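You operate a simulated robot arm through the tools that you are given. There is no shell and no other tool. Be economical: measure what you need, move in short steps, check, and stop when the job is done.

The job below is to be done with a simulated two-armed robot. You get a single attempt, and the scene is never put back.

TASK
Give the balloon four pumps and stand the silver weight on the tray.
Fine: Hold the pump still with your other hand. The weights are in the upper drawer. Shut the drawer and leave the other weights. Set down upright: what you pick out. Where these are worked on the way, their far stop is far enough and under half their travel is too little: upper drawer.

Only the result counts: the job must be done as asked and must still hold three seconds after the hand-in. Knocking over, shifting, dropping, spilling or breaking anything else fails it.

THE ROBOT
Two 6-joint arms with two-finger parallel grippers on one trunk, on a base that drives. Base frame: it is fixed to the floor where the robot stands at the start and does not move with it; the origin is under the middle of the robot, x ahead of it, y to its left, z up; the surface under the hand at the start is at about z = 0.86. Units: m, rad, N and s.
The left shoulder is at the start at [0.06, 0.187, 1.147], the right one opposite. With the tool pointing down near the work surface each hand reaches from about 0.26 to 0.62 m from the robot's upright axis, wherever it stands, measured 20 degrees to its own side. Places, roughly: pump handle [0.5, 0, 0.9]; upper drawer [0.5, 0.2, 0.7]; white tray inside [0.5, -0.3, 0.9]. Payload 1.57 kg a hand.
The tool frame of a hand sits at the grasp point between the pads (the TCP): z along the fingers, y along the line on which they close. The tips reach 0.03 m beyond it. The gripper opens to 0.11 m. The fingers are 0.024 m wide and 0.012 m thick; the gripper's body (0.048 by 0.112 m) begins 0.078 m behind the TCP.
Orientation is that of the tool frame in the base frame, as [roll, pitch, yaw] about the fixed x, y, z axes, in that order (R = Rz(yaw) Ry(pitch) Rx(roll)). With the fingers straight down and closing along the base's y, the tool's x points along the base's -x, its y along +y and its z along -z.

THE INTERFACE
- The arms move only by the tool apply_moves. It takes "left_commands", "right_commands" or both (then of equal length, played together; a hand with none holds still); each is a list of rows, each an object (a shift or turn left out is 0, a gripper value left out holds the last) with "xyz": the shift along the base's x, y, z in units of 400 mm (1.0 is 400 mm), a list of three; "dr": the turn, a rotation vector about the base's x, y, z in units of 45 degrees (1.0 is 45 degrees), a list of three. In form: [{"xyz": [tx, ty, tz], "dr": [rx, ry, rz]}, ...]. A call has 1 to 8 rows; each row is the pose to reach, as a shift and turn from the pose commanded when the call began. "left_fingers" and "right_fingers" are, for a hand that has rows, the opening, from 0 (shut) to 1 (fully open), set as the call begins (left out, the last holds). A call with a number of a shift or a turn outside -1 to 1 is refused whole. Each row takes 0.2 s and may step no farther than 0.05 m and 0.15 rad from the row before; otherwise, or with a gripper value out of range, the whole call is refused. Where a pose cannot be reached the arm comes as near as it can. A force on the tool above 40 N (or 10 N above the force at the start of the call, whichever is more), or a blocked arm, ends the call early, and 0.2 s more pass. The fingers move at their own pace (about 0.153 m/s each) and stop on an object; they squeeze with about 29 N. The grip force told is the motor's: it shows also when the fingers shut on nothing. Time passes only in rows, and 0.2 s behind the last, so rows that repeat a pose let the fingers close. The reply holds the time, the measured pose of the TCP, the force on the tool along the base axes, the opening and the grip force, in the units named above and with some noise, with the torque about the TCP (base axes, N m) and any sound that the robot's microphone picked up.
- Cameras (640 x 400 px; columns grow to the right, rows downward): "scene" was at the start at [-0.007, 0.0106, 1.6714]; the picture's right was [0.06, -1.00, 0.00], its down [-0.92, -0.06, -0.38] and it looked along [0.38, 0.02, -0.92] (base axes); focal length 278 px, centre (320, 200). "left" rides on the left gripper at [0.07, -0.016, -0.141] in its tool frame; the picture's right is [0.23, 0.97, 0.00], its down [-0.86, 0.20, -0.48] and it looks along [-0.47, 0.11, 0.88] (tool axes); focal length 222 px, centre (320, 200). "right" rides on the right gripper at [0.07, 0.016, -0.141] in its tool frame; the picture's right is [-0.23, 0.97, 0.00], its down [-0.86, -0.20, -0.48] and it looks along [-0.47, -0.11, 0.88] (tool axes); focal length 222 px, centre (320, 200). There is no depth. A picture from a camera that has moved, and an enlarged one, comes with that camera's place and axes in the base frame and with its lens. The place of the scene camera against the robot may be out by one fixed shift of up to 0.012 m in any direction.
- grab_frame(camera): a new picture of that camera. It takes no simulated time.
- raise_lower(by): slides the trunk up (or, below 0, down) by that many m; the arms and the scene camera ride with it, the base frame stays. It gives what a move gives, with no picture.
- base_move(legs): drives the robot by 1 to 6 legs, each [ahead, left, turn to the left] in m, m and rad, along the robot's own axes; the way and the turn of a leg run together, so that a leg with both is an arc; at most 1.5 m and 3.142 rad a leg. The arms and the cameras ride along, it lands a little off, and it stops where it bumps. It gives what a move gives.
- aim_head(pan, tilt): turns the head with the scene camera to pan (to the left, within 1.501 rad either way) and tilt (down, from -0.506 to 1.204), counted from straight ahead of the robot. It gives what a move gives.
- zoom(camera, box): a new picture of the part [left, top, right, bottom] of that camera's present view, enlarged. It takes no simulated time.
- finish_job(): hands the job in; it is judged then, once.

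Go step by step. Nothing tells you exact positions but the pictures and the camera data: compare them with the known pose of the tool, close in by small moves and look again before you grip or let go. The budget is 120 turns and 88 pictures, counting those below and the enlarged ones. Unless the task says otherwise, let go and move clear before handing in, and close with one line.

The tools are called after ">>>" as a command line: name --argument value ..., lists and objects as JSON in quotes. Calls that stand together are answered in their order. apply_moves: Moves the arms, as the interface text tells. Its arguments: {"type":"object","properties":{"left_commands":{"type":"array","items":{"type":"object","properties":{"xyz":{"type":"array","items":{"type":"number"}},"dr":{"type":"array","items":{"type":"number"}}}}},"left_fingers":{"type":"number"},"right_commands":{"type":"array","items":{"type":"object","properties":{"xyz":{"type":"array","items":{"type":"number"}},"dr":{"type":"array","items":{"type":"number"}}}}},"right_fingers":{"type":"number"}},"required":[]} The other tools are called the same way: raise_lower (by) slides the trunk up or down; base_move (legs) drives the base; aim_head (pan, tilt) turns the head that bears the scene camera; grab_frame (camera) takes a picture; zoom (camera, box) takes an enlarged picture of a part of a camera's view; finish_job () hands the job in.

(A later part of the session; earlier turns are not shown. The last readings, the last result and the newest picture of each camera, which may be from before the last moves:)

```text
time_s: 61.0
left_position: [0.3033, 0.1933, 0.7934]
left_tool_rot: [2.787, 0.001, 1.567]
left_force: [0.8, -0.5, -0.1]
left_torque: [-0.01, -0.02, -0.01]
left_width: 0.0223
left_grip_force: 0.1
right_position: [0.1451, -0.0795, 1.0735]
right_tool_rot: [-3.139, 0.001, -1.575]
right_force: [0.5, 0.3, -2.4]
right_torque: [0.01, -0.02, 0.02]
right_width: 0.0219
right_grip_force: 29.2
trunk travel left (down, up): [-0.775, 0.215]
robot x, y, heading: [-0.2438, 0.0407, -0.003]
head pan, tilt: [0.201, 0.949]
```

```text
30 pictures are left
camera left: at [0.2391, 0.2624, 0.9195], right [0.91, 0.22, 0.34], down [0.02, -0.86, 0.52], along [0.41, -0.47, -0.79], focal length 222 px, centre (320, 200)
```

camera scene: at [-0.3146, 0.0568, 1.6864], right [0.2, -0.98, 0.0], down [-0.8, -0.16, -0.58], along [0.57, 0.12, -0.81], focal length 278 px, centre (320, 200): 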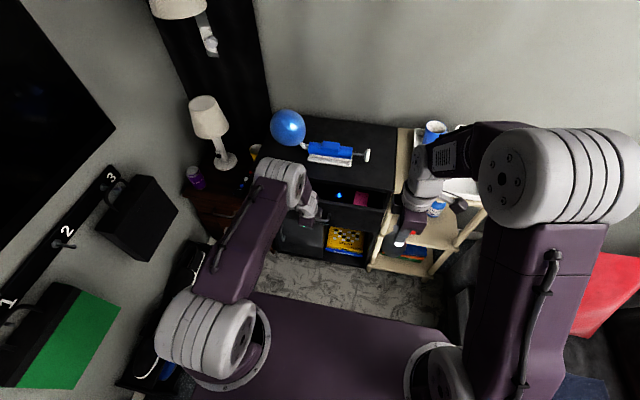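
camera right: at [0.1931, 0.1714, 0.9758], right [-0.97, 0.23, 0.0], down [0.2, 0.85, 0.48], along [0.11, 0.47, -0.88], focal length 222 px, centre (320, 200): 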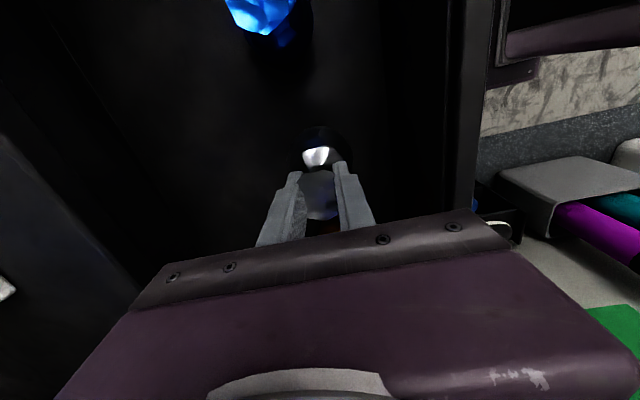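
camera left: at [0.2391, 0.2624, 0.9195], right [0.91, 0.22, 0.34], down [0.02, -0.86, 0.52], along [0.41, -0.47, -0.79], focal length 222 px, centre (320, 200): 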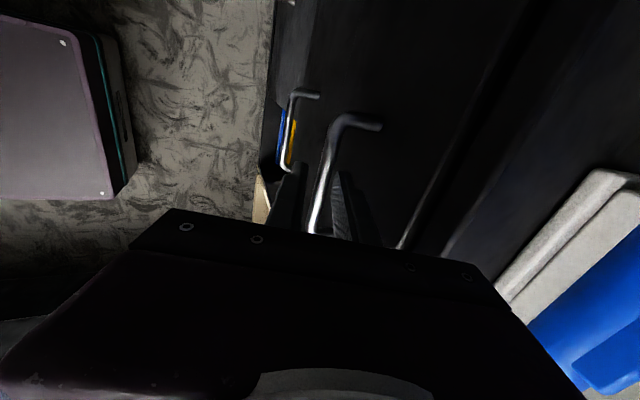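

Nearly shut. Close the jaws and push the last bit until the stop is felt.

>>> apply_moves --left_commands '[{"xyz": [0, 0, 0]}, {"xyz": [0, 0, 0]}, {"xyz": [0.015, 0, 0]}, {"xyz": [0.03, 0, 0]}, {"xyz": [0.035, 0, 0]}, {"xyz": [0.035, 0, 0]}]' --left_fingers 0

>>> grab_frame --camera "left"

```text
time_s: 62.4
left_position: [0.3123, 0.1928, 0.7922]
left_tool_rot: [2.775, 0.015, 1.564]
left_force: [0.2, 12.8, -10.7]
left_torque: [0.18, 0.12, 0.82]
left_width: 0.0119
left_grip_force: 28.9
left hand out of reach, approached as far as the arm can: row 3, 4, 5
right_position: [0.1489, -0.0774, 1.0734]
right_tool_rot: [3.14, -0.002, -1.572]
right_force: [-0.7, -0.5, -1.8]
right_torque: [0.03, 0.0, 0.05]
right_width: 0.0215
right_grip_force: 29.3
trunk travel left (down, up): [-0.775, 0.215]
robot x, y, heading: [-0.2479, 0.0395, -0.003]
head pan, tilt: [0.201, 0.949]
```

```text
29 pictures are left
camera left: at [0.2462, 0.2646, 0.9163], right [0.91, 0.23, 0.35], down [0.01, -0.85, 0.53], along [0.41, -0.48, -0.77], focal length 222 px, centre (320, 200)
```

left: 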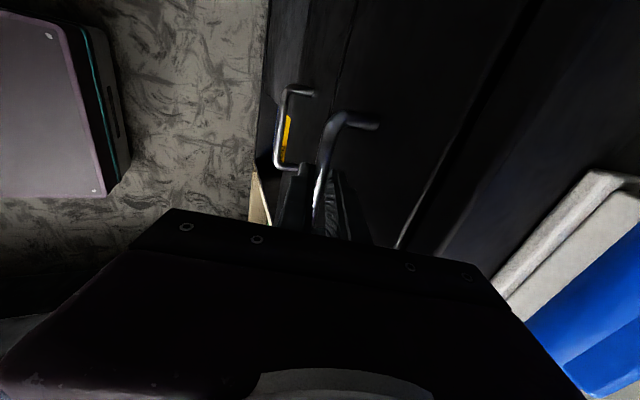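

Within a millimetre or two of shut. Release, lift out, drive closer and then verify with a firm push on the bar.

>>> apply_moves --left_commands '[{"xyz": [0, 0, 0]}, {"xyz": [0, 0, 0]}]' --left_fingers 0.25

>>> apply_moves --left_commands '[{"xyz": [-0.03, 0, 0.08]}, {"xyz": [-0.06, 0, 0.16]}, {"xyz": [-0.1, 0, 0.24]}, {"xyz": [-0.18, 0, 0.28]}, {"xyz": [-0.28, 0, 0.28]}, {"xyz": [-0.38, 0, 0.28]}]'

>>> base_move --legs '[[0.13, 0, 0]]'

>>> aim_head --pan 0.0 --tilt 1.0

>>> grab_frame --camera "scene"

>>> grab_frame --camera "left"

```text
time_s: 63.0
left_position: [0.3125, 0.1916, 0.793]
left_tool_rot: [2.772, 0.014, 1.563]
left_force: [-0.1, 0.5, 0.2]
left_torque: [0.0, 0.04, -0.01]
left_width: 0.0274
left_grip_force: 0.1
right_position: [0.1476, -0.0791, 1.0731]
right_tool_rot: [-3.141, 0.0, -1.574]
right_force: [-0.6, -0.4, -0.9]
right_torque: [-0.01, -0.02, 0.01]
right_width: 0.0213
right_grip_force: 29.2
trunk travel left (down, up): [-0.775, 0.215]
robot x, y, heading: [-0.2439, 0.0389, -0.004]
head pan, tilt: [0.201, 0.949]
```

```text
time_s: 64.4
left_position: [0.1642, 0.1922, 0.9044]
left_tool_rot: [2.786, 0.001, 1.568]
left_force: [0.4, 0.0, -0.3]
left_torque: [0.01, -0.02, -0.01]
left_width: 0.0276
left_grip_force: 0.0
right_position: [0.1466, -0.0805, 1.0739]
right_tool_rot: [-3.141, 0.001, -1.574]
right_force: [0.1, -0.3, -1.7]
right_torque: [-0.02, -0.02, -0.03]
right_width: 0.0217
right_grip_force: 28.9
trunk travel left (down, up): [-0.775, 0.215]
robot x, y, heading: [-0.2465, 0.0407, -0.006]
head pan, tilt: [0.201, 0.949]
```

```text
time_s: 65.7
left_position: [0.2963, 0.1927, 0.9049]
left_tool_rot: [2.787, 0.002, 1.57]
left_force: [0.0, 0.1, 0.1]
left_torque: [-0.02, -0.04, -0.01]
left_width: 0.0275
left_grip_force: 0.1
right_position: [0.2771, -0.0802, 1.0737]
right_tool_rot: [-3.141, 0.0, -1.576]
right_force: [0.1, 1.5, -1.9]
right_torque: [-0.01, -0.01, -0.01]
right_width: 0.0217
right_grip_force: 29.2
trunk travel left (down, up): [-0.775, 0.215]
robot x, y, heading: [-0.1111, 0.0377, -0.005]
head pan, tilt: [0.201, 0.949]
```

```text
time_s: 66.4
left_position: [0.2976, 0.1928, 0.9049]
left_tool_rot: [2.791, 0.0, 1.569]
left_force: [0.1, -0.4, 0.4]
left_torque: [0.02, 0.02, -0.01]
left_width: 0.0275
left_grip_force: 0.1
right_position: [0.2785, -0.08, 1.0729]
right_tool_rot: [3.138, 0.0, -1.572]
right_force: [0.6, 0.4, -2.2]
right_torque: [0.01, 0.06, 0.02]
right_width: 0.0214
right_grip_force: 29.4
trunk travel left (down, up): [-0.775, 0.215]
robot x, y, heading: [-0.1103, 0.0394, -0.005]
head pan, tilt: [0.0, 1.0]
```

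```text
28 pictures are left
camera scene: at [-0.1059, 0.0463, 1.6828], right [0.0, -1.0, 0.0], down [-0.84, 0.0, -0.54], along [0.54, 0.0, -0.84], focal length 278 px, centre (320, 200)
```

scene: 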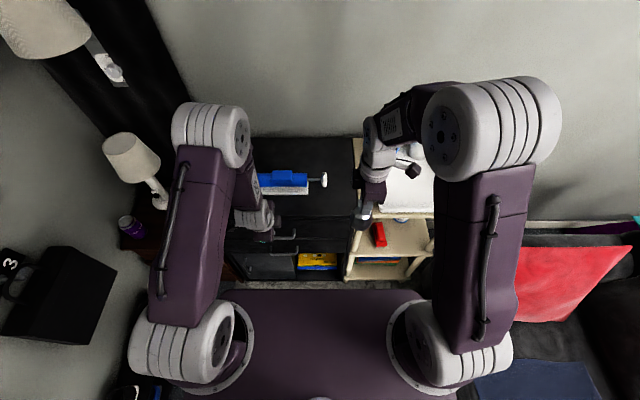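

```text
27 pictures are left
camera left: at [0.2337, 0.2618, 1.0302], right [0.91, 0.22, 0.34], down [0.02, -0.86, 0.52], along [0.4, -0.47, -0.79], focal length 222 px, centre (320, 200)
```

left: 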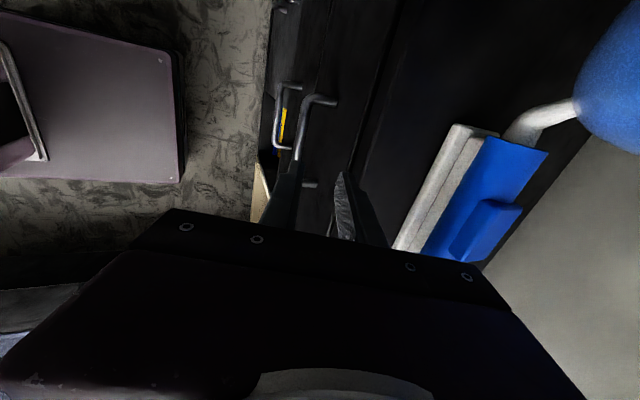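

Fist push: close the left jaws, come down in front of the bar and push.

>>> apply_moves --left_commands '[{"xyz": [-0.08, 0, 0]}, {"xyz": [-0.08, 0, -0.1]}, {"xyz": [-0.08, 0, -0.2]}, {"xyz": [-0.08, 0, -0.3]}, {"xyz": [-0.04, 0, -0.3]}, {"xyz": [-0.02, 0, -0.3]}, {"xyz": [0, 0, -0.3]}]' --left_fingers 0

>>> apply_moves --left_commands '[{"xyz": [0.008, 0, 0]}, {"xyz": [0.016, 0, 0]}, {"xyz": [0.024, 0, 0]}, {"xyz": [0.032, 0, 0]}]'

>>> grab_frame --camera "left"

```text
time_s: 68.0
left_position: [0.297, 0.1929, 0.7832]
left_tool_rot: [2.79, 0.002, 1.57]
left_force: [-0.9, -0.6, -0.3]
left_torque: [0.0, 0.03, -0.04]
left_width: 0.0
left_grip_force: 21.6
right_position: [0.2776, -0.0798, 1.0731]
right_tool_rot: [3.141, 0.0, -1.574]
right_force: [-0.5, 0.1, -1.9]
right_torque: [-0.02, 0.01, 0.02]
right_width: 0.0213
right_grip_force: 28.6
trunk travel left (down, up): [-0.775, 0.215]
robot x, y, heading: [-0.1101, 0.0379, -0.007]
head pan, tilt: [0.0, 1.0]
```

```text
time_s: 69.0
left_position: [0.3012, 0.1929, 0.7835]
left_tool_rot: [2.802, 0.0, 1.568]
left_force: [-33.3, -5.5, -4.0]
left_torque: [-0.21, 0.78, 0.1]
left_width: 0.0001
left_grip_force: 21.0
right_position: [0.2731, -0.0804, 1.0748]
right_tool_rot: [-3.137, 0.0, -1.571]
right_force: [-0.5, -0.4, -1.9]
right_torque: [-0.05, -0.01, 0.05]
right_width: 0.0216
right_grip_force: 29.3
trunk travel left (down, up): [-0.775, 0.215]
robot x, y, heading: [-0.1132, 0.0376, 0.005]
head pan, tilt: [0.0, 1.0]
```

```text
26 pictures are left
camera left: at [0.2379, 0.2615, 0.9109], right [0.92, 0.22, 0.33], down [0.03, -0.86, 0.52], along [0.39, -0.47, -0.79], focal length 222 px, centre (320, 200)
```

left: 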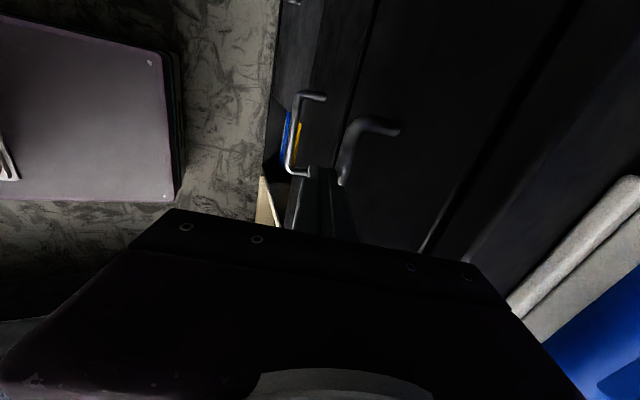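

Drawer firmly shut (33 N at the stop). Retract the left hand and drive to where the right hand reaches the tray.

>>> apply_moves --left_commands '[{"xyz": [-0.06, 0, 0]}, {"xyz": [-0.12, 0, 0.02]}, {"xyz": [-0.14, 0, 0.14]}, {"xyz": [-0.14, 0, 0.26]}, {"xyz": [-0.14, 0.02, 0.38]}, {"xyz": [-0.14, 0.06, 0.48]}, {"xyz": [-0.14, 0.1, 0.58]}, {"xyz": [-0.14, 0.15, 0.66]}]'

>>> base_move --legs '[[0.1, -0.04, 0]]'

>>> aim_head --pan -0.3 --tilt 0.95

>>> grab_frame --camera "scene"

>>> grab_frame --camera "right"

```text
time_s: 70.8
left_position: [0.2521, 0.2532, 1.0497]
left_tool_rot: [2.788, 0.0, 1.57]
left_force: [-0.6, 0.0, 0.5]
left_torque: [-0.03, -0.04, 0.0]
left_width: 0.0002
left_grip_force: 21.4
right_position: [0.2758, -0.0795, 1.0739]
right_tool_rot: [-3.14, 0.0, -1.572]
right_force: [0.3, -0.6, -1.1]
right_torque: [-0.01, -0.03, 0.0]
right_width: 0.0215
right_grip_force: 28.9
trunk travel left (down, up): [-0.775, 0.215]
robot x, y, heading: [-0.1125, 0.0417, -0.004]
head pan, tilt: [0.0, 1.0]
```

```text
time_s: 72.0
left_position: [0.3502, 0.2135, 1.0486]
left_tool_rot: [2.787, -0.001, 1.569]
left_force: [1.5, 0.3, -0.7]
left_torque: [-0.02, 0.02, 0.03]
left_width: 0.0
left_grip_force: 21.0
right_position: [0.376, -0.119, 1.0736]
right_tool_rot: [-3.139, 0.0, -1.573]
right_force: [0.5, 0.0, -2.1]
right_torque: [0.03, -0.01, 0.0]
right_width: 0.0217
right_grip_force: 28.9
trunk travel left (down, up): [-0.775, 0.215]
robot x, y, heading: [-0.0128, -0.0003, -0.001]
head pan, tilt: [0.0, 1.0]
```

```text
time_s: 72.8
left_position: [0.3518, 0.2126, 1.0477]
left_tool_rot: [2.789, -0.001, 1.569]
left_force: [0.3, 0.4, -0.6]
left_torque: [0.03, 0.05, 0.04]
left_width: 0.0
left_grip_force: 21.1
right_position: [0.3786, -0.1193, 1.0735]
right_tool_rot: [3.141, 0.0, -1.573]
right_force: [-0.7, -0.1, -1.8]
right_torque: [0.0, 0.04, 0.02]
right_width: 0.0216
right_grip_force: 29.5
trunk travel left (down, up): [-0.775, 0.215]
robot x, y, heading: [-0.0124, -0.0007, -0.004]
head pan, tilt: [-0.3, 0.949]
```

```text
25 pictures are left
camera scene: at [-0.0067, -0.016, 1.6864], right [-0.3, -0.95, 0.0], down [-0.78, 0.24, -0.58], along [0.56, -0.17, -0.81], focal length 278 px, centre (320, 200)
```

scene: 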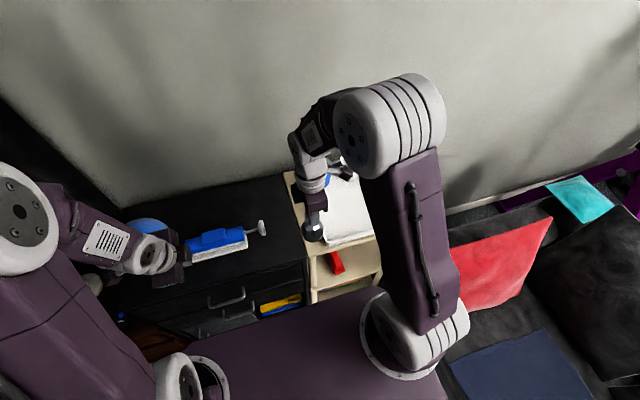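

```text
24 pictures are left
camera right: at [0.3612, -0.1903, 1.2153], right [-0.97, 0.23, 0.0], down [0.2, 0.85, 0.48], along [0.11, 0.47, -0.88], focal length 222 px, centre (320, 200)
```

right: 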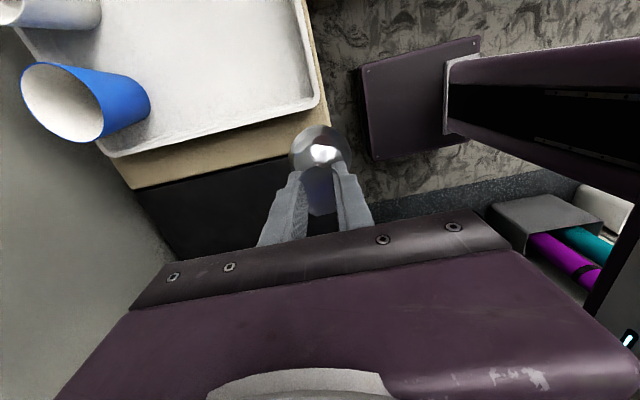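

Tray spans x≈0.37–0.68, y from −0.16 outward; cups are at its far side. Move the weight above (0.455, −0.255).

>>> apply_moves --right_commands '[{"xyz": [0.05, -0.085, 0]}, {"xyz": [0.095, -0.17, 0]}, {"xyz": [0.145, -0.255, 0]}, {"xyz": [0.191, -0.34, 0]}, {"xyz": [0.191, -0.34, -0.06]}]'

>>> grab_frame --camera "right"

>>> zoom --camera "scene" --box '[270, 120, 420, 300]'

```text
time_s: 74.0
left_position: [0.3534, 0.2122, 1.0479]
left_tool_rot: [2.79, 0.0, 1.57]
left_force: [0.3, 0.0, 0.5]
left_torque: [0.0, 0.0, 0.03]
left_width: 0.0
left_grip_force: 21.2
right_position: [0.4552, -0.2566, 1.0479]
right_tool_rot: [3.141, 0.001, -1.573]
right_force: [0.3, 0.6, -0.8]
right_torque: [0.02, -0.02, 0.04]
right_width: 0.0217
right_grip_force: 28.5
trunk travel left (down, up): [-0.775, 0.215]
robot x, y, heading: [-0.012, -0.001, -0.005]
head pan, tilt: [-0.3, 0.949]
```

```text
23 pictures are left
camera right: at [0.4382, -0.3261, 1.1912], right [-0.97, 0.23, 0.0], down [0.2, 0.85, 0.48], along [0.11, 0.47, -0.88], focal length 222 px, centre (320, 200)
```

right: 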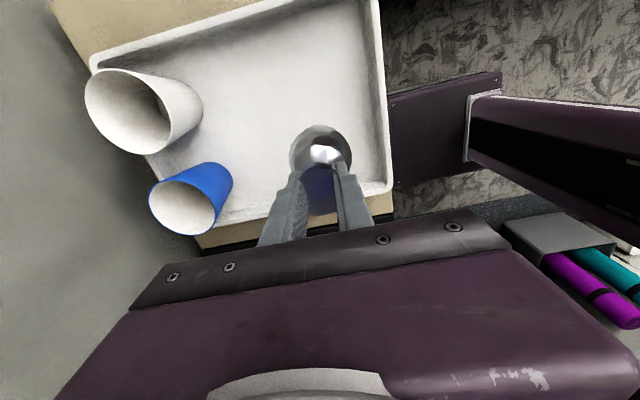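

```text
2.22 times, centred on (345, 210) of scene
camera zoom: at [-0.0073, -0.0154, 1.6864], right [-0.3, -0.95, 0.0], down [-0.78, 0.24, -0.58], along [0.56, -0.17, -0.81], focal length 617 px, centre (264, 178)
```

zoom: 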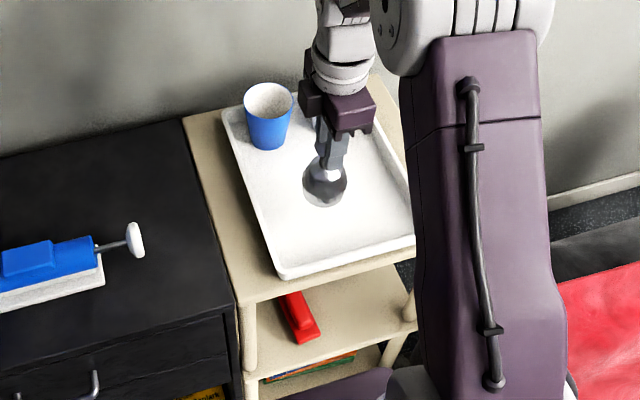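

The weight hangs upright over free tray space. Lower in small steps until contact.

>>> apply_moves --right_commands '[{"xyz": [0, 0, -0.05]}, {"xyz": [0, 0, -0.09]}, {"xyz": [0, 0, -0.12]}]'

>>> apply_moves --right_commands '[{"xyz": [0, 0, -0.01]}, {"xyz": [0, 0, -0.02]}]'

>>> zoom --camera "scene" --box '[310, 150, 390, 230]'

```text
time_s: 74.8
left_position: [0.3512, 0.2134, 1.0485]
left_tool_rot: [2.79, -0.002, 1.567]
left_force: [-0.1, 0.6, -0.4]
left_torque: [-0.02, 0.03, -0.01]
left_width: 0.0
left_grip_force: 21.6
right_position: [0.4533, -0.2553, 1.0007]
right_tool_rot: [3.141, -0.001, -1.572]
right_force: [0.0, 0.0, -1.4]
right_torque: [-0.04, 0.0, 0.01]
right_width: 0.0217
right_grip_force: 28.6
trunk travel left (down, up): [-0.775, 0.215]
robot x, y, heading: [-0.0138, 0.0027, -0.004]
head pan, tilt: [-0.3, 0.949]
```

```text
time_s: 75.4
left_position: [0.3534, 0.2117, 1.0494]
left_tool_rot: [2.789, -0.002, 1.57]
left_force: [-0.8, 0.2, -0.5]
left_torque: [-0.01, 0.01, -0.03]
left_width: 0.0
left_grip_force: 21.4
right_position: [0.4535, -0.2551, 0.9928]
right_tool_rot: [-3.14, -0.001, -1.572]
right_force: [1.0, -0.1, -2.0]
right_torque: [0.01, 0.01, 0.02]
right_width: 0.0216
right_grip_force: 29.1
trunk travel left (down, up): [-0.775, 0.215]
robot x, y, heading: [-0.0144, -0.0007, -0.006]
head pan, tilt: [-0.3, 0.949]
```

```text
5.00 times, centred on (350, 190) of scene
camera zoom: at [-0.0079, -0.0157, 1.6864], right [-0.3, -0.95, 0.0], down [-0.78, 0.24, -0.58], along [0.56, -0.17, -0.81], focal length 1387 px, centre (170, 250)
```

zoom: 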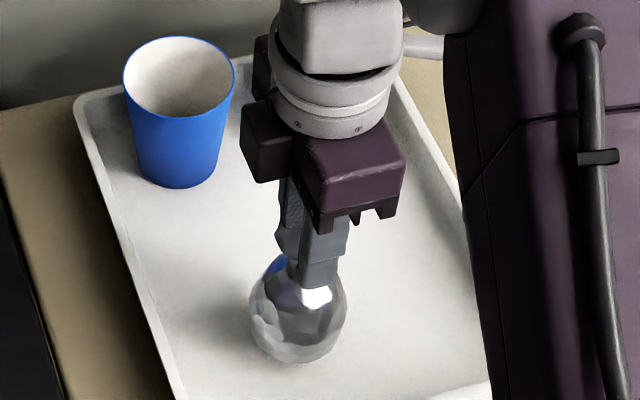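

>>> apply_moves --right_commands '[{"xyz": [0, 0, -0.008]}, {"xyz": [0, 0, -0.015]}]'

>>> apply_moves --right_commands '[{"xyz": [0, 0, -0.008]}, {"xyz": [0, 0, -0.015]}]'

```text
time_s: 76.0
left_position: [0.3531, 0.2127, 1.049]
left_tool_rot: [2.789, -0.001, 1.569]
left_force: [0.0, 0.1, -0.2]
left_torque: [-0.01, 0.0, 0.05]
left_width: 0.0
left_grip_force: 20.9
right_position: [0.4538, -0.2556, 0.9867]
right_tool_rot: [3.139, -0.001, -1.572]
right_force: [-0.2, -0.3, -1.5]
right_torque: [0.01, -0.02, -0.03]
right_width: 0.0216
right_grip_force: 28.4
trunk travel left (down, up): [-0.775, 0.215]
robot x, y, heading: [-0.0138, -0.0017, 0.002]
head pan, tilt: [-0.3, 0.949]
```

```text
time_s: 76.6
left_position: [0.3519, 0.2127, 1.0489]
left_tool_rot: [2.787, -0.003, 1.569]
left_force: [0.1, -0.3, 0.8]
left_torque: [0.01, 0.01, 0.01]
left_width: 0.0003
left_grip_force: 21.6
right_position: [0.4544, -0.2557, 0.9809]
right_tool_rot: [-3.141, 0.0, -1.573]
right_force: [-0.3, -0.6, -1.9]
right_torque: [0.01, -0.01, 0.04]
right_width: 0.0216
right_grip_force: 29.3
trunk travel left (down, up): [-0.775, 0.215]
robot x, y, heading: [-0.0125, -0.0029, -0.004]
head pan, tilt: [-0.3, 0.949]
```

>>> apply_moves --right_commands '[{"xyz": [0, 0, -0.008]}, {"xyz": [0, 0, -0.012]}]'

>>> apply_moves --right_commands '[{"xyz": [0, 0, -0.006]}, {"xyz": [0, 0, -0.01]}]'

>>> zoom --camera "scene" --box '[310, 150, 390, 230]'

```text
time_s: 77.2
left_position: [0.3536, 0.2122, 1.0481]
left_tool_rot: [2.791, -0.003, 1.568]
left_force: [0.3, 0.4, 0.1]
left_torque: [-0.01, 0.0, -0.02]
left_width: 0.0
left_grip_force: 21.0
right_position: [0.4537, -0.255, 0.9764]
right_tool_rot: [3.141, 0.0, -1.572]
right_force: [0.6, -0.8, -1.8]
right_torque: [0.02, 0.01, -0.03]
right_width: 0.0214
right_grip_force: 29.1
trunk travel left (down, up): [-0.775, 0.215]
robot x, y, heading: [-0.0119, -0.0002, 0.001]
head pan, tilt: [-0.3, 0.949]
```

```text
time_s: 77.8
left_position: [0.3513, 0.2132, 1.0494]
left_tool_rot: [2.789, 0.002, 1.57]
left_force: [-0.7, -0.7, -0.1]
left_torque: [-0.03, 0.0, -0.01]
left_width: 0.0
left_grip_force: 20.7
right_position: [0.4537, -0.2557, 0.9726]
right_tool_rot: [-3.141, 0.0, -1.574]
right_force: [-0.3, -0.5, 8.5]
right_torque: [0.04, 0.16, 0.03]
right_width: 0.0215
right_grip_force: 28.9
trunk travel left (down, up): [-0.775, 0.215]
robot x, y, heading: [-0.0129, -0.0019, -0.003]
head pan, tilt: [-0.3, 0.949]
```

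```text
5.00 times, centred on (350, 190) of scene
camera zoom: at [-0.0098, -0.0151, 1.6866], right [-0.3, -0.95, 0.0], down [-0.78, 0.24, -0.58], along [0.56, -0.17, -0.81], focal length 1387 px, centre (170, 250)
```

zoom: 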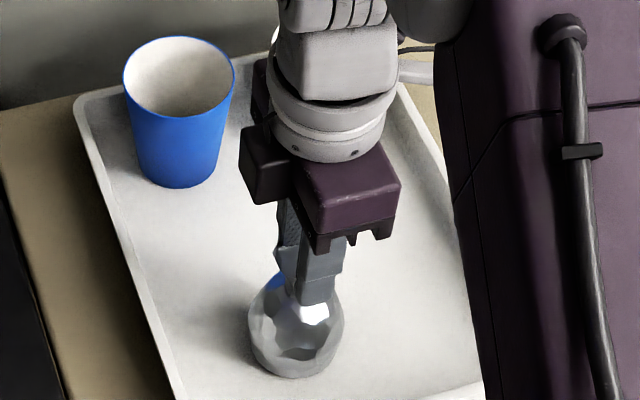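

Contact with the tray (force went from −1.8 to +8.5 N). Ease up 0.5 mm, release to a moderate opening and lift.

>>> apply_moves --right_commands '[{"xyz": [0, 0, 0.001]}, {"xyz": [0, 0, 0.001]}, {"xyz": [0, 0, 0.001]}]' --right_fingers 0.75

>>> grab_frame --camera "right"

```text
time_s: 78.6
left_position: [0.3524, 0.2114, 1.048]
left_tool_rot: [2.789, -0.002, 1.568]
left_force: [0.7, 0.3, -0.4]
left_torque: [0.03, -0.02, 0.01]
left_width: 0.0
left_grip_force: 21.3
right_position: [0.4541, -0.2555, 0.9728]
right_tool_rot: [3.141, 0.0, -1.574]
right_force: [-0.6, -0.5, -0.9]
right_torque: [0.02, 0.0, 0.05]
right_width: 0.0827
right_grip_force: 0.0
trunk travel left (down, up): [-0.775, 0.215]
robot x, y, heading: [-0.0126, -0.0017, -0.005]
head pan, tilt: [-0.3, 0.949]
```

```text
19 pictures are left
camera right: at [0.4366, -0.3261, 1.115], right [-0.97, 0.23, 0.0], down [0.2, 0.85, 0.48], along [0.11, 0.47, -0.88], focal length 222 px, centre (320, 200)
```

right: 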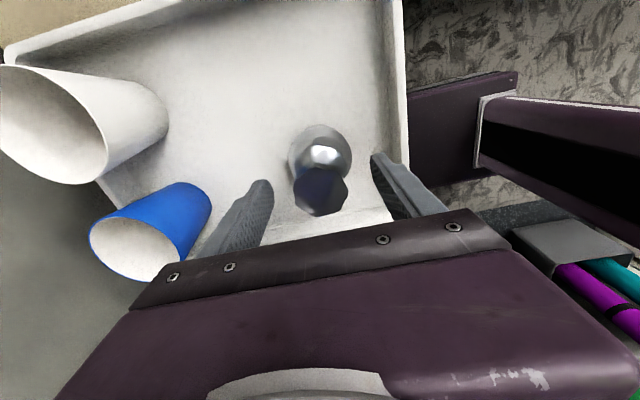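

The weight stands on its own between the open jaws. Lift straight up and away, then check everything.

>>> apply_moves --right_commands '[{"xyz": [0, 0, 0.06]}, {"xyz": [0, 0, 0.14]}, {"xyz": [0, 0, 0.24]}, {"xyz": [0, 0, 0.34]}, {"xyz": [-0.1, 0, 0.42]}, {"xyz": [-0.2, 0, 0.45]}, {"xyz": [-0.3, 0, 0.45]}]'

>>> base_move --legs '[[-0.2, 0, 0]]'

>>> grab_frame --camera "scene"

>>> aim_head --pan 0.1 --tilt 0.85

>>> grab_frame --camera "scene"

```text
refused: row 5 steps farther than a row can; nothing moved
```

```text
time_s: 80.2
left_position: [0.1538, 0.2136, 1.0487]
left_tool_rot: [2.79, -0.001, 1.569]
left_force: [0.6, 0.1, -0.3]
left_torque: [-0.05, 0.0, 0.04]
left_width: 0.0
left_grip_force: 21.5
right_position: [0.2557, -0.2549, 0.973]
right_tool_rot: [3.139, 0.0, -1.573]
right_force: [-0.2, -0.7, -0.1]
right_torque: [-0.03, 0.03, -0.02]
right_width: 0.0826
right_grip_force: 0.0
trunk travel left (down, up): [-0.775, 0.215]
robot x, y, heading: [-0.2136, 0.001, -0.003]
head pan, tilt: [-0.3, 0.949]
```

```text
18 pictures are left
camera scene: at [-0.2048, -0.0154, 1.6864], right [-0.3, -0.95, 0.0], down [-0.78, 0.24, -0.58], along [0.55, -0.17, -0.81], focal length 278 px, centre (320, 200)
```

scene: 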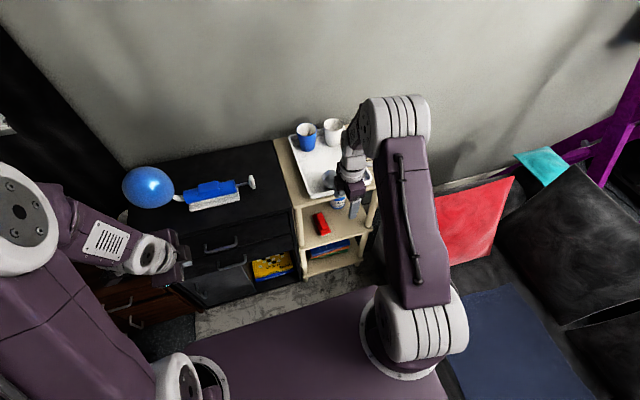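

```text
time_s: 81.1
left_position: [0.1525, 0.2136, 1.0478]
left_tool_rot: [2.787, -0.001, 1.569]
left_force: [-0.3, -0.3, -0.2]
left_torque: [-0.02, 0.02, 0.02]
left_width: 0.0
left_grip_force: 21.2
right_position: [0.2538, -0.2547, 0.9722]
right_tool_rot: [-3.141, 0.001, -1.573]
right_force: [-0.4, 0.6, 0.0]
right_torque: [0.0, 0.02, -0.02]
right_width: 0.0828
right_grip_force: 0.0
trunk travel left (down, up): [-0.775, 0.215]
robot x, y, heading: [-0.2145, -0.0015, 0.0]
head pan, tilt: [0.099, 0.85]
```

```text
17 pictures are left
camera scene: at [-0.1996, 0.014, 1.6939], right [0.1, -1.0, 0.0], down [-0.75, -0.07, -0.66], along [0.66, 0.06, -0.75], focal length 278 px, centre (320, 200)
```

scene: 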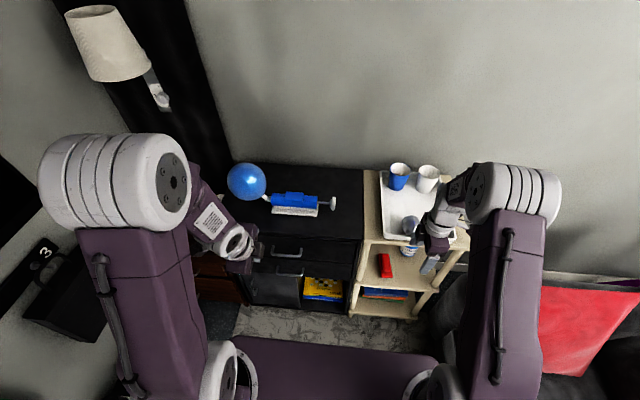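

My lift was refused, so the base backed away while the jaws still straddled the weight; it may have been pushed. Zoom to see where it is now.

>>> zoom --camera "scene" --box '[360, 150, 480, 290]'

>>> grab_frame --camera "right"

```text
2.86 times, centred on (420, 220) of scene
camera zoom: at [-0.1996, 0.014, 1.6939], right [0.1, -1.0, 0.0], down [-0.75, -0.07, -0.66], along [0.66, 0.06, -0.75], focal length 793 px, centre (34, 143)
```

zoom: 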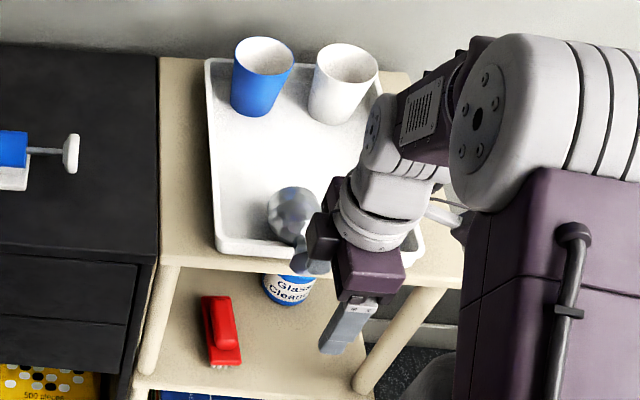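

```text
15 pictures are left
camera right: at [0.237, -0.3257, 1.1153], right [-0.97, 0.23, 0.0], down [0.2, 0.85, 0.48], along [0.11, 0.47, -0.88], focal length 222 px, centre (320, 200)
```

right: 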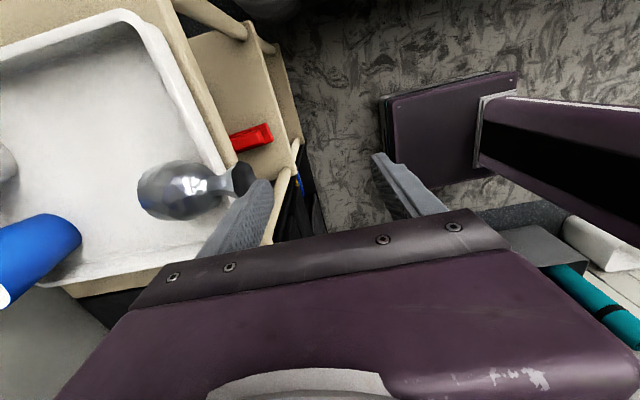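

The weight got tipped: it now lies in the tray with its knob over the front rim, pointing toward the robot (bulb ≈(0.405,−0.258), knob ≈(0.334,−0.256)). I'll lift off carefully, reorient the hand to close along y, and regrasp the knob to stand it up.

>>> apply_moves --right_commands '[{"xyz": [-0.02, 0, 0.04]}, {"xyz": [-0.03, 0, 0.12]}, {"xyz": [-0.03, 0, 0.22]}, {"xyz": [-0.03, 0, 0.3]}]'

>>> apply_moves --right_commands '[{"dr": [0, 0, -0.165]}, {"dr": [0, 0, -0.33]}, {"dr": [0, 0, -0.5]}, {"dr": [0, 0, -0.665]}, {"dr": [0, 0, -0.83]}, {"dr": [0, 0, -1.0]}]'

>>> apply_moves --right_commands '[{"dr": [0, 0, -0.165]}, {"dr": [0, 0, -0.33]}, {"dr": [0, 0, -0.5]}, {"dr": [0, 0, -0.665]}, {"dr": [0, 0, -0.83]}, {"dr": [0, 0, -1.0]}]'

>>> grab_frame --camera "right"

```text
time_s: 82.1
left_position: [0.1527, 0.2129, 1.0485]
left_tool_rot: [2.787, -0.001, 1.572]
left_force: [-0.1, 0.0, -0.1]
left_torque: [-0.01, -0.02, 0.01]
left_width: 0.0
left_grip_force: 21.6
right_position: [0.2417, -0.2566, 1.0928]
right_tool_rot: [3.141, -0.001, -1.573]
right_force: [-0.3, -0.2, -0.5]
right_torque: [0.02, 0.01, 0.01]
right_width: 0.0823
right_grip_force: 0.1
trunk travel left (down, up): [-0.775, 0.215]
robot x, y, heading: [-0.2129, -0.0018, 0.002]
head pan, tilt: [0.099, 0.85]
```

```text
time_s: 83.5
left_position: [0.1529, 0.2132, 1.0492]
left_tool_rot: [2.789, -0.002, 1.571]
left_force: [-0.7, -0.1, 0.0]
left_torque: [0.03, -0.01, 0.01]
left_width: 0.0
left_grip_force: 21.2
right_position: [0.2427, -0.2551, 1.0931]
right_tool_rot: [3.141, 0.0, -2.359]
right_force: [-0.5, -0.1, 0.0]
right_torque: [-0.01, 0.04, 0.0]
right_width: 0.0826
right_grip_force: 0.1
trunk travel left (down, up): [-0.775, 0.215]
robot x, y, heading: [-0.2149, 0.001, -0.007]
head pan, tilt: [0.099, 0.85]
```

```text
time_s: 84.9
left_position: [0.153, 0.2134, 1.0495]
left_tool_rot: [2.789, -0.003, 1.572]
left_force: [-0.3, -1.0, -0.2]
left_torque: [0.01, 0.0, 0.01]
left_width: 0.0
left_grip_force: 21.1
right_position: [0.2415, -0.2554, 1.0918]
right_tool_rot: [3.14, 0.0, 3.138]
right_force: [1.0, -0.7, 0.0]
right_torque: [0.02, -0.03, -0.02]
right_width: 0.0823
right_grip_force: 0.0
trunk travel left (down, up): [-0.775, 0.215]
robot x, y, heading: [-0.2128, -0.002, -0.003]
head pan, tilt: [0.099, 0.85]
```

```text
14 pictures are left
camera right: at [0.172, -0.2396, 1.2351], right [0.23, 0.97, 0.0], down [0.85, -0.2, 0.48], along [0.47, -0.11, -0.88], focal length 222 px, centre (320, 200)
```

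right: 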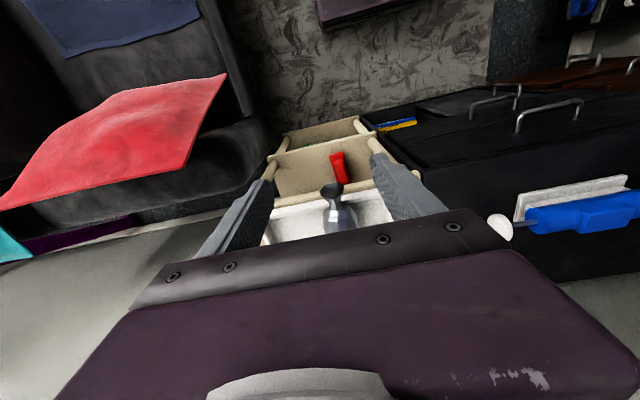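

Knob confirmed at ≈(0.331, −0.257, 0.91), axis along −x. Tilt the hand 45° forward at a stand-off.

>>> apply_moves --right_commands '[{"xyz": [0.013, 0, -0.03], "dr": [0, -0.165, 0]}, {"xyz": [0.026, -0.002, -0.07], "dr": [0, -0.33, 0]}, {"xyz": [0.039, -0.003, -0.11], "dr": [0, -0.5, 0]}, {"xyz": [0.052, -0.004, -0.15], "dr": [0, -0.665, 0]}, {"xyz": [0.066, -0.004, -0.19], "dr": [0, -0.83, 0]}, {"xyz": [0.079, -0.004, -0.225], "dr": [0, -1.0, 0]}]'

>>> grab_frame --camera "right"

```text
time_s: 86.3
left_position: [0.1539, 0.2127, 1.0473]
left_tool_rot: [2.791, -0.003, 1.571]
left_force: [-0.1, 0.6, 0.1]
left_torque: [0.02, 0.02, -0.02]
left_width: 0.0
left_grip_force: 21.4
right_position: [0.2754, -0.2559, 1.0014]
right_tool_rot: [3.137, 0.785, 3.136]
right_force: [0.0, 0.4, -0.4]
right_torque: [0.01, 0.03, -0.03]
right_width: 0.0823
right_grip_force: 0.0
right hand out of reach, approached as far as the arm can: row 4, 5
trunk travel left (down, up): [-0.775, 0.215]
robot x, y, heading: [-0.2114, 0.0019, -0.002]
head pan, tilt: [0.099, 0.85]
```

```text
13 pictures are left
camera right: at [0.1245, -0.241, 1.0533], right [0.16, 0.97, 0.16], down [0.27, -0.2, 0.94], along [0.95, -0.11, -0.29], focal length 222 px, centre (320, 200)
```

right: 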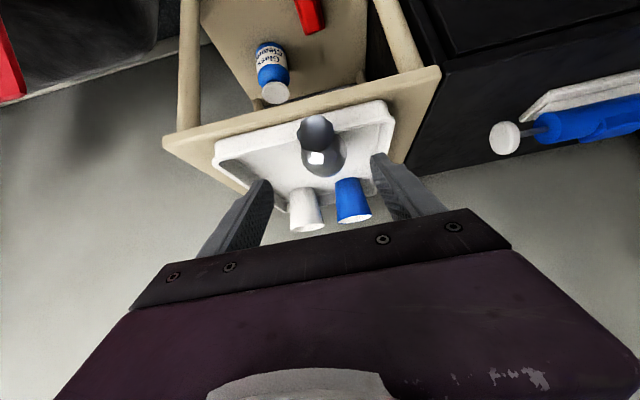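

The tilt is reachable and the view is clear; knob refined to (0.331, −0.258, 0.915). Approach along the tool axis.

>>> apply_moves --right_commands '[{"xyz": [0, -0.005, -0.075]}, {"xyz": [0.04, -0.005, -0.117]}, {"xyz": [0.08, -0.005, -0.158]}, {"xyz": [0.12, -0.005, -0.198]}]'

>>> grab_frame --camera "right"

>>> zoom --camera "scene" --box '[360, 150, 480, 290]'

```text
time_s: 87.3
left_position: [0.1531, 0.2141, 1.0483]
left_tool_rot: [2.789, -0.001, 1.571]
left_force: [-0.5, -0.7, -0.1]
left_torque: [0.0, 0.02, -0.02]
left_width: 0.0
left_grip_force: 21.3
right_position: [0.3228, -0.2586, 0.9233]
right_tool_rot: [3.139, 0.787, 3.138]
right_force: [0.7, 0.1, 1.0]
right_torque: [-0.01, -0.01, -0.02]
right_width: 0.0825
right_grip_force: 0.1
trunk travel left (down, up): [-0.775, 0.215]
robot x, y, heading: [-0.2125, 0.0003, -0.0]
head pan, tilt: [0.099, 0.85]
```

```text
12 pictures are left
camera right: at [0.1728, -0.2432, 0.9749], right [0.16, 0.97, 0.16], down [0.27, -0.2, 0.94], along [0.95, -0.11, -0.29], focal length 222 px, centre (320, 200)
```

right: 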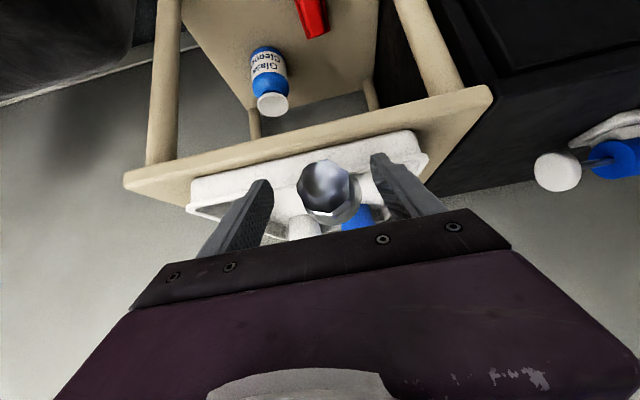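

```text
2.86 times, centred on (420, 220) of scene
camera zoom: at [-0.1978, 0.0135, 1.6939], right [0.1, -1.0, 0.0], down [-0.75, -0.07, -0.66], along [0.66, 0.06, -0.75], focal length 793 px, centre (34, 143)
```

zoom: 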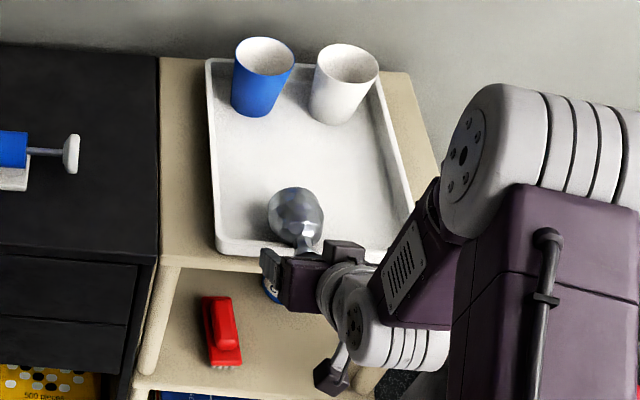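

Knob centred at the TCP. Close the jaws.

>>> apply_moves --right_commands '[{"xyz": [0, 0.005, 0]}, {"xyz": [0, 0.005, 0]}, {"xyz": [0, 0.005, 0]}]' --right_fingers 0

>>> apply_moves --right_commands '[{"xyz": [0, 0, 0.04]}, {"xyz": [0, 0, 0.1]}, {"xyz": [0, 0, 0.18]}, {"xyz": [0, 0, 0.25]}]'

>>> grab_frame --camera "right"

```text
time_s: 88.1
left_position: [0.1537, 0.2127, 1.0489]
left_tool_rot: [2.79, 0.0, 1.571]
left_force: [0.0, 0.5, -0.2]
left_torque: [-0.06, -0.03, 0.02]
left_width: 0.0
left_grip_force: 21.5
right_position: [0.3221, -0.2554, 0.9248]
right_tool_rot: [3.139, 0.786, 3.139]
right_force: [-0.4, 0.8, 0.9]
right_torque: [0.07, -0.08, 0.04]
right_width: 0.0227
right_grip_force: 29.6
trunk travel left (down, up): [-0.775, 0.215]
robot x, y, heading: [-0.2116, -0.0022, -0.0]
head pan, tilt: [0.099, 0.85]
```

```text
time_s: 89.1
left_position: [0.1519, 0.2129, 1.0492]
left_tool_rot: [2.789, -0.001, 1.57]
left_force: [-0.3, 0.3, -0.3]
left_torque: [0.0, 0.0, 0.05]
left_width: 0.0001
left_grip_force: 21.7
right_position: [0.3213, -0.2564, 1.0231]
right_tool_rot: [3.14, 0.784, 3.141]
right_force: [-0.7, 0.1, -1.7]
right_torque: [-0.04, 0.14, -0.04]
right_width: 0.0226
right_grip_force: 28.7
trunk travel left (down, up): [-0.775, 0.215]
robot x, y, heading: [-0.2115, -0.0037, -0.006]
head pan, tilt: [0.099, 0.85]
```

```text
10 pictures are left
camera right: at [0.1714, -0.2409, 1.075], right [0.16, 0.97, 0.16], down [0.27, -0.2, 0.94], along [0.95, -0.11, -0.29], focal length 222 px, centre (320, 200)
```

right: 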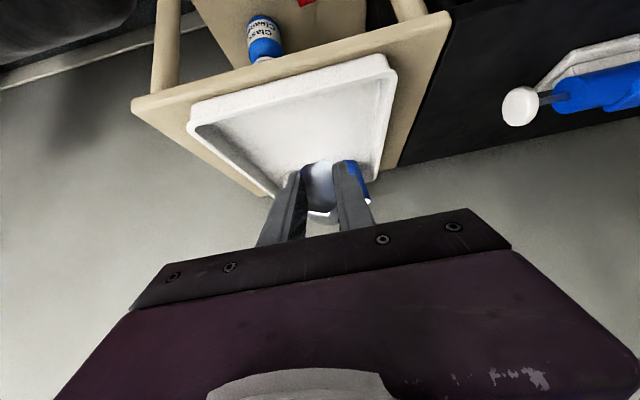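

Lifted with the weight held roughly level. Raise further and rotate the hand back to vertical (weight then inclined 45°).

>>> apply_moves --right_commands '[{"xyz": [0, 0, 0.05], "dr": [0, 0.165, 0]}, {"xyz": [0, 0, 0.1], "dr": [0, 0.33, 0]}, {"xyz": [0, 0, 0.15], "dr": [0, 0.5, 0]}, {"xyz": [0, 0, 0.2], "dr": [0, 0.665, 0]}, {"xyz": [0, 0, 0.25], "dr": [0, 0.83, 0]}, {"xyz": [0, 0, 0.25], "dr": [0, 1.0, 0]}]'

>>> base_move --legs '[[0.2, 0, 0]]'

>>> apply_moves --right_commands '[{"xyz": [-0.04, 0, 0], "dr": [0, 0.165, 0]}, {"xyz": [-0.08, 0, 0], "dr": [0, 0.33, 0]}, {"xyz": [-0.12, 0, 0], "dr": [0, 0.5, 0]}, {"xyz": [-0.16, 0, 0], "dr": [0, 0.665, 0]}, {"xyz": [-0.2, 0, 0], "dr": [0, 0.83, 0]}, {"xyz": [-0.24, 0, 0], "dr": [0, 1.0, 0]}]'

>>> aim_head --pan -0.3 --tilt 0.95

>>> zoom --camera "scene" --box '[270, 100, 450, 280]'

```text
time_s: 90.5
left_position: [0.1546, 0.2126, 1.0476]
left_tool_rot: [2.793, -0.003, 1.569]
left_force: [0.1, -0.3, -0.1]
left_torque: [0.03, 0.01, 0.0]
left_width: 0.0002
left_grip_force: 21.2
right_position: [0.2908, -0.2614, 1.0917]
right_tool_rot: [2.968, 0.15, 3.135]
right_force: [0.2, 0.0, -1.7]
right_torque: [-0.01, 0.17, 0.03]
right_width: 0.0217
right_grip_force: 28.7
right hand out of reach, approached as far as the arm can: row 2, 3, 4, 5, 6
trunk travel left (down, up): [-0.775, 0.215]
robot x, y, heading: [-0.2123, -0.0026, -0.005]
head pan, tilt: [0.099, 0.85]
```

```text
time_s: 92.1
left_position: [0.349, 0.2126, 1.0492]
left_tool_rot: [2.787, -0.001, 1.567]
left_force: [1.0, 0.4, 0.3]
left_torque: [0.0, -0.02, 0.01]
left_width: 0.0002
left_grip_force: 21.3
right_position: [0.4855, -0.2632, 1.0927]
right_tool_rot: [2.968, 0.157, 3.131]
right_force: [-1.2, 0.0, -1.7]
right_torque: [0.0, 0.09, -0.03]
right_width: 0.0215
right_grip_force: 29.4
trunk travel left (down, up): [-0.775, 0.215]
robot x, y, heading: [-0.0135, 0.0005, -0.005]
head pan, tilt: [0.099, 0.85]
```

```text
time_s: 93.5
left_position: [0.352, 0.2123, 1.049]
left_tool_rot: [2.791, 0.001, 1.567]
left_force: [-0.5, 0.0, 0.4]
left_torque: [-0.02, -0.02, 0.02]
left_width: 0.0
left_grip_force: 21.3
right_position: [0.2738, -0.1243, 0.9782]
right_tool_rot: [2.936, -0.595, 3.138]
right_force: [0.3, -0.1, -2.2]
right_torque: [-0.01, 0.02, 0.01]
right_width: 0.0218
right_grip_force: 29.0
right hand out of reach, approached as far as the arm can: row 1, 2, 3, 4, 5, 6
trunk travel left (down, up): [-0.775, 0.215]
robot x, y, heading: [-0.0152, -0.0012, -0.003]
head pan, tilt: [0.099, 0.85]
```

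```text
time_s: 94.3
left_position: [0.351, 0.2122, 1.0488]
left_tool_rot: [2.789, -0.001, 1.567]
left_force: [0.3, 0.9, -1.1]
left_torque: [-0.01, -0.02, 0.0]
left_width: 0.0002
left_grip_force: 21.6
right_position: [0.2736, -0.1258, 0.9791]
right_tool_rot: [2.933, -0.592, 3.137]
right_force: [-0.1, 0.2, -1.3]
right_torque: [0.01, 0.02, 0.01]
right_width: 0.0216
right_grip_force: 28.6
trunk travel left (down, up): [-0.775, 0.215]
robot x, y, heading: [-0.0151, -0.006, -0.002]
head pan, tilt: [-0.3, 0.949]
```

```text
2.22 times, centred on (360, 190) of scene
camera zoom: at [-0.0102, -0.0159, 1.6864], right [-0.3, -0.95, 0.0], down [-0.78, 0.24, -0.58], along [0.56, -0.17, -0.81], focal length 617 px, centre (231, 222)
```

zoom: 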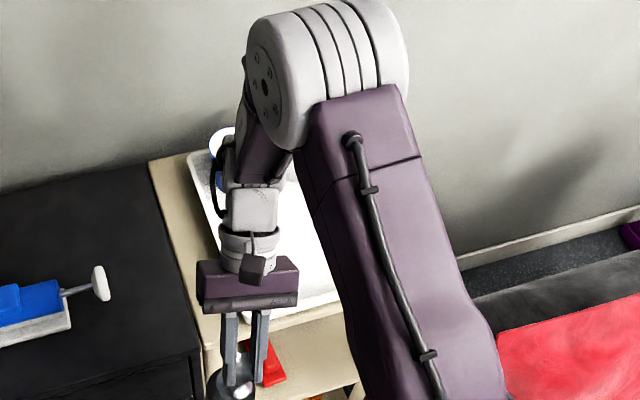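

The reach limit dragged the hand to (0.27, −0.126, 0.98) with tilt −34°, but the weight is still held, nearly upright (torque ≈0). Raise it first, then try moving over the tray keeping this orientation.

>>> apply_moves --right_commands '[{"xyz": [0, 0, 0.1]}, {"xyz": [0, 0, 0.2]}, {"xyz": [0, 0, 0.3]}]'

```text
time_s: 95.1
left_position: [0.3513, 0.2118, 1.0487]
left_tool_rot: [2.788, 0.0, 1.567]
left_force: [1.1, 0.3, 0.4]
left_torque: [0.0, 0.0, 0.0]
left_width: 0.0
left_grip_force: 20.8
right_position: [0.2285, -0.1276, 1.0373]
right_tool_rot: [2.932, -0.589, 3.138]
right_force: [-0.8, -0.2, -1.7]
right_torque: [-0.04, -0.02, 0.01]
right_width: 0.0214
right_grip_force: 29.4
right hand out of reach, approached as far as the arm can: row 1, 2, 3
trunk travel left (down, up): [-0.775, 0.215]
robot x, y, heading: [-0.014, -0.0013, -0.006]
head pan, tilt: [-0.3, 0.949]
```

The limit is wrist bend, better when the hand is low relative to the shoulder, so raise the trunk and then reach out and down over the tray.

>>> raise_lower --by 0.21

>>> apply_moves --right_commands '[{"xyz": [0.03, -0.06, -0.06]}, {"xyz": [0.08, -0.12, -0.1]}, {"xyz": [0.15, -0.18, -0.14]}, {"xyz": [0.22, -0.24, -0.18]}, {"xyz": [0.3, -0.3, -0.22]}, {"xyz": [0.38, -0.33, -0.26]}, {"xyz": [0.46, -0.33, -0.3]}]'

```text
time_s: 97.4
left_position: [0.35, 0.2119, 1.2596]
left_tool_rot: [2.79, -0.001, 1.569]
left_force: [-1.9, 0.5, -0.2]
left_torque: [-0.03, -0.01, -0.02]
left_width: 0.0
left_grip_force: 21.9
right_position: [0.2289, -0.1278, 1.2467]
right_tool_rot: [2.932, -0.588, 3.139]
right_force: [0.5, 0.2, -2.1]
right_torque: [-0.02, 0.0, -0.02]
right_width: 0.0218
right_grip_force: 28.6
trunk travel left (down, up): [-0.985, 0.005]
robot x, y, heading: [-0.0151, -0.0001, -0.006]
head pan, tilt: [-0.3, 0.949]
```

```text
time_s: 99.0
left_position: [0.3497, 0.2124, 1.258]
left_tool_rot: [2.791, 0.0, 1.567]
left_force: [0.1, -0.2, 0.0]
left_torque: [-0.03, -0.02, 0.03]
left_width: 0.0003
left_grip_force: 21.5
right_position: [0.3045, -0.1261, 1.1308]
right_tool_rot: [2.929, -0.585, 3.138]
right_force: [0.3, 0.2, -1.1]
right_torque: [-0.01, -0.04, -0.01]
right_width: 0.0215
right_grip_force: 28.9
right hand out of reach, approached as far as the arm can: row 1, 2, 3, 4, 5, 6, 7
trunk travel left (down, up): [-0.985, 0.005]
robot x, y, heading: [-0.0155, -0.0017, -0.006]
head pan, tilt: [-0.3, 0.949]
```

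y is also at its limit, but the base has room: sidestep right 0.11 and forward 0.07.

>>> base_move --legs '[[0.07, -0.11, 0]]'

>>> apply_moves --right_commands '[{"xyz": [0.04, 0, -0.06]}, {"xyz": [0.08, 0, -0.12]}, {"xyz": [0.12, 0, -0.18]}]'

>>> zoom --camera "scene" --box '[250, 130, 450, 310]'

```text
time_s: 100.3
left_position: [0.4174, 0.103, 1.2591]
left_tool_rot: [2.788, 0.002, 1.569]
left_force: [-0.9, 0.9, 0.7]
left_torque: [-0.03, -0.01, 0.01]
left_width: 0.0001
left_grip_force: 21.1
right_position: [0.3714, -0.2368, 1.1328]
right_tool_rot: [2.932, -0.585, 3.137]
right_force: [0.1, 0.7, -2.3]
right_torque: [-0.05, 0.0, 0.01]
right_width: 0.0216
right_grip_force: 29.5
trunk travel left (down, up): [-0.985, 0.005]
robot x, y, heading: [0.0555, -0.114, 0.0]
head pan, tilt: [-0.3, 0.949]
```

```text
time_s: 101.1
left_position: [0.4208, 0.0987, 1.2581]
left_tool_rot: [2.787, 0.0, 1.569]
left_force: [0.1, 0.1, 1.3]
left_torque: [0.02, 0.03, 0.03]
left_width: 0.0
left_grip_force: 21.0
right_position: [0.3944, -0.2371, 1.0565]
right_tool_rot: [2.933, -0.575, 3.135]
right_force: [0.0, -0.2, -1.6]
right_torque: [-0.02, 0.01, 0.0]
right_width: 0.0216
right_grip_force: 28.9
right hand out of reach, approached as far as the arm can: row 1, 2, 3
trunk travel left (down, up): [-0.985, 0.005]
robot x, y, heading: [0.058, -0.1133, -0.005]
head pan, tilt: [-0.3, 0.949]
```

```text
2.22 times, centred on (350, 220) of scene
camera zoom: at [0.0608, -0.129, 1.8964], right [-0.3, -0.95, 0.0], down [-0.78, 0.24, -0.58], along [0.56, -0.17, -0.81], focal length 617 px, centre (253, 156)
```

zoom: 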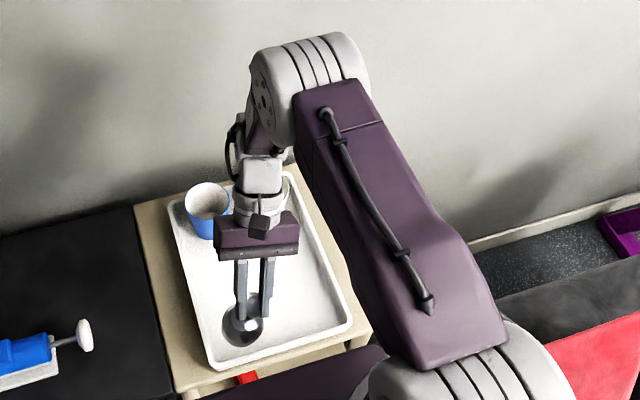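

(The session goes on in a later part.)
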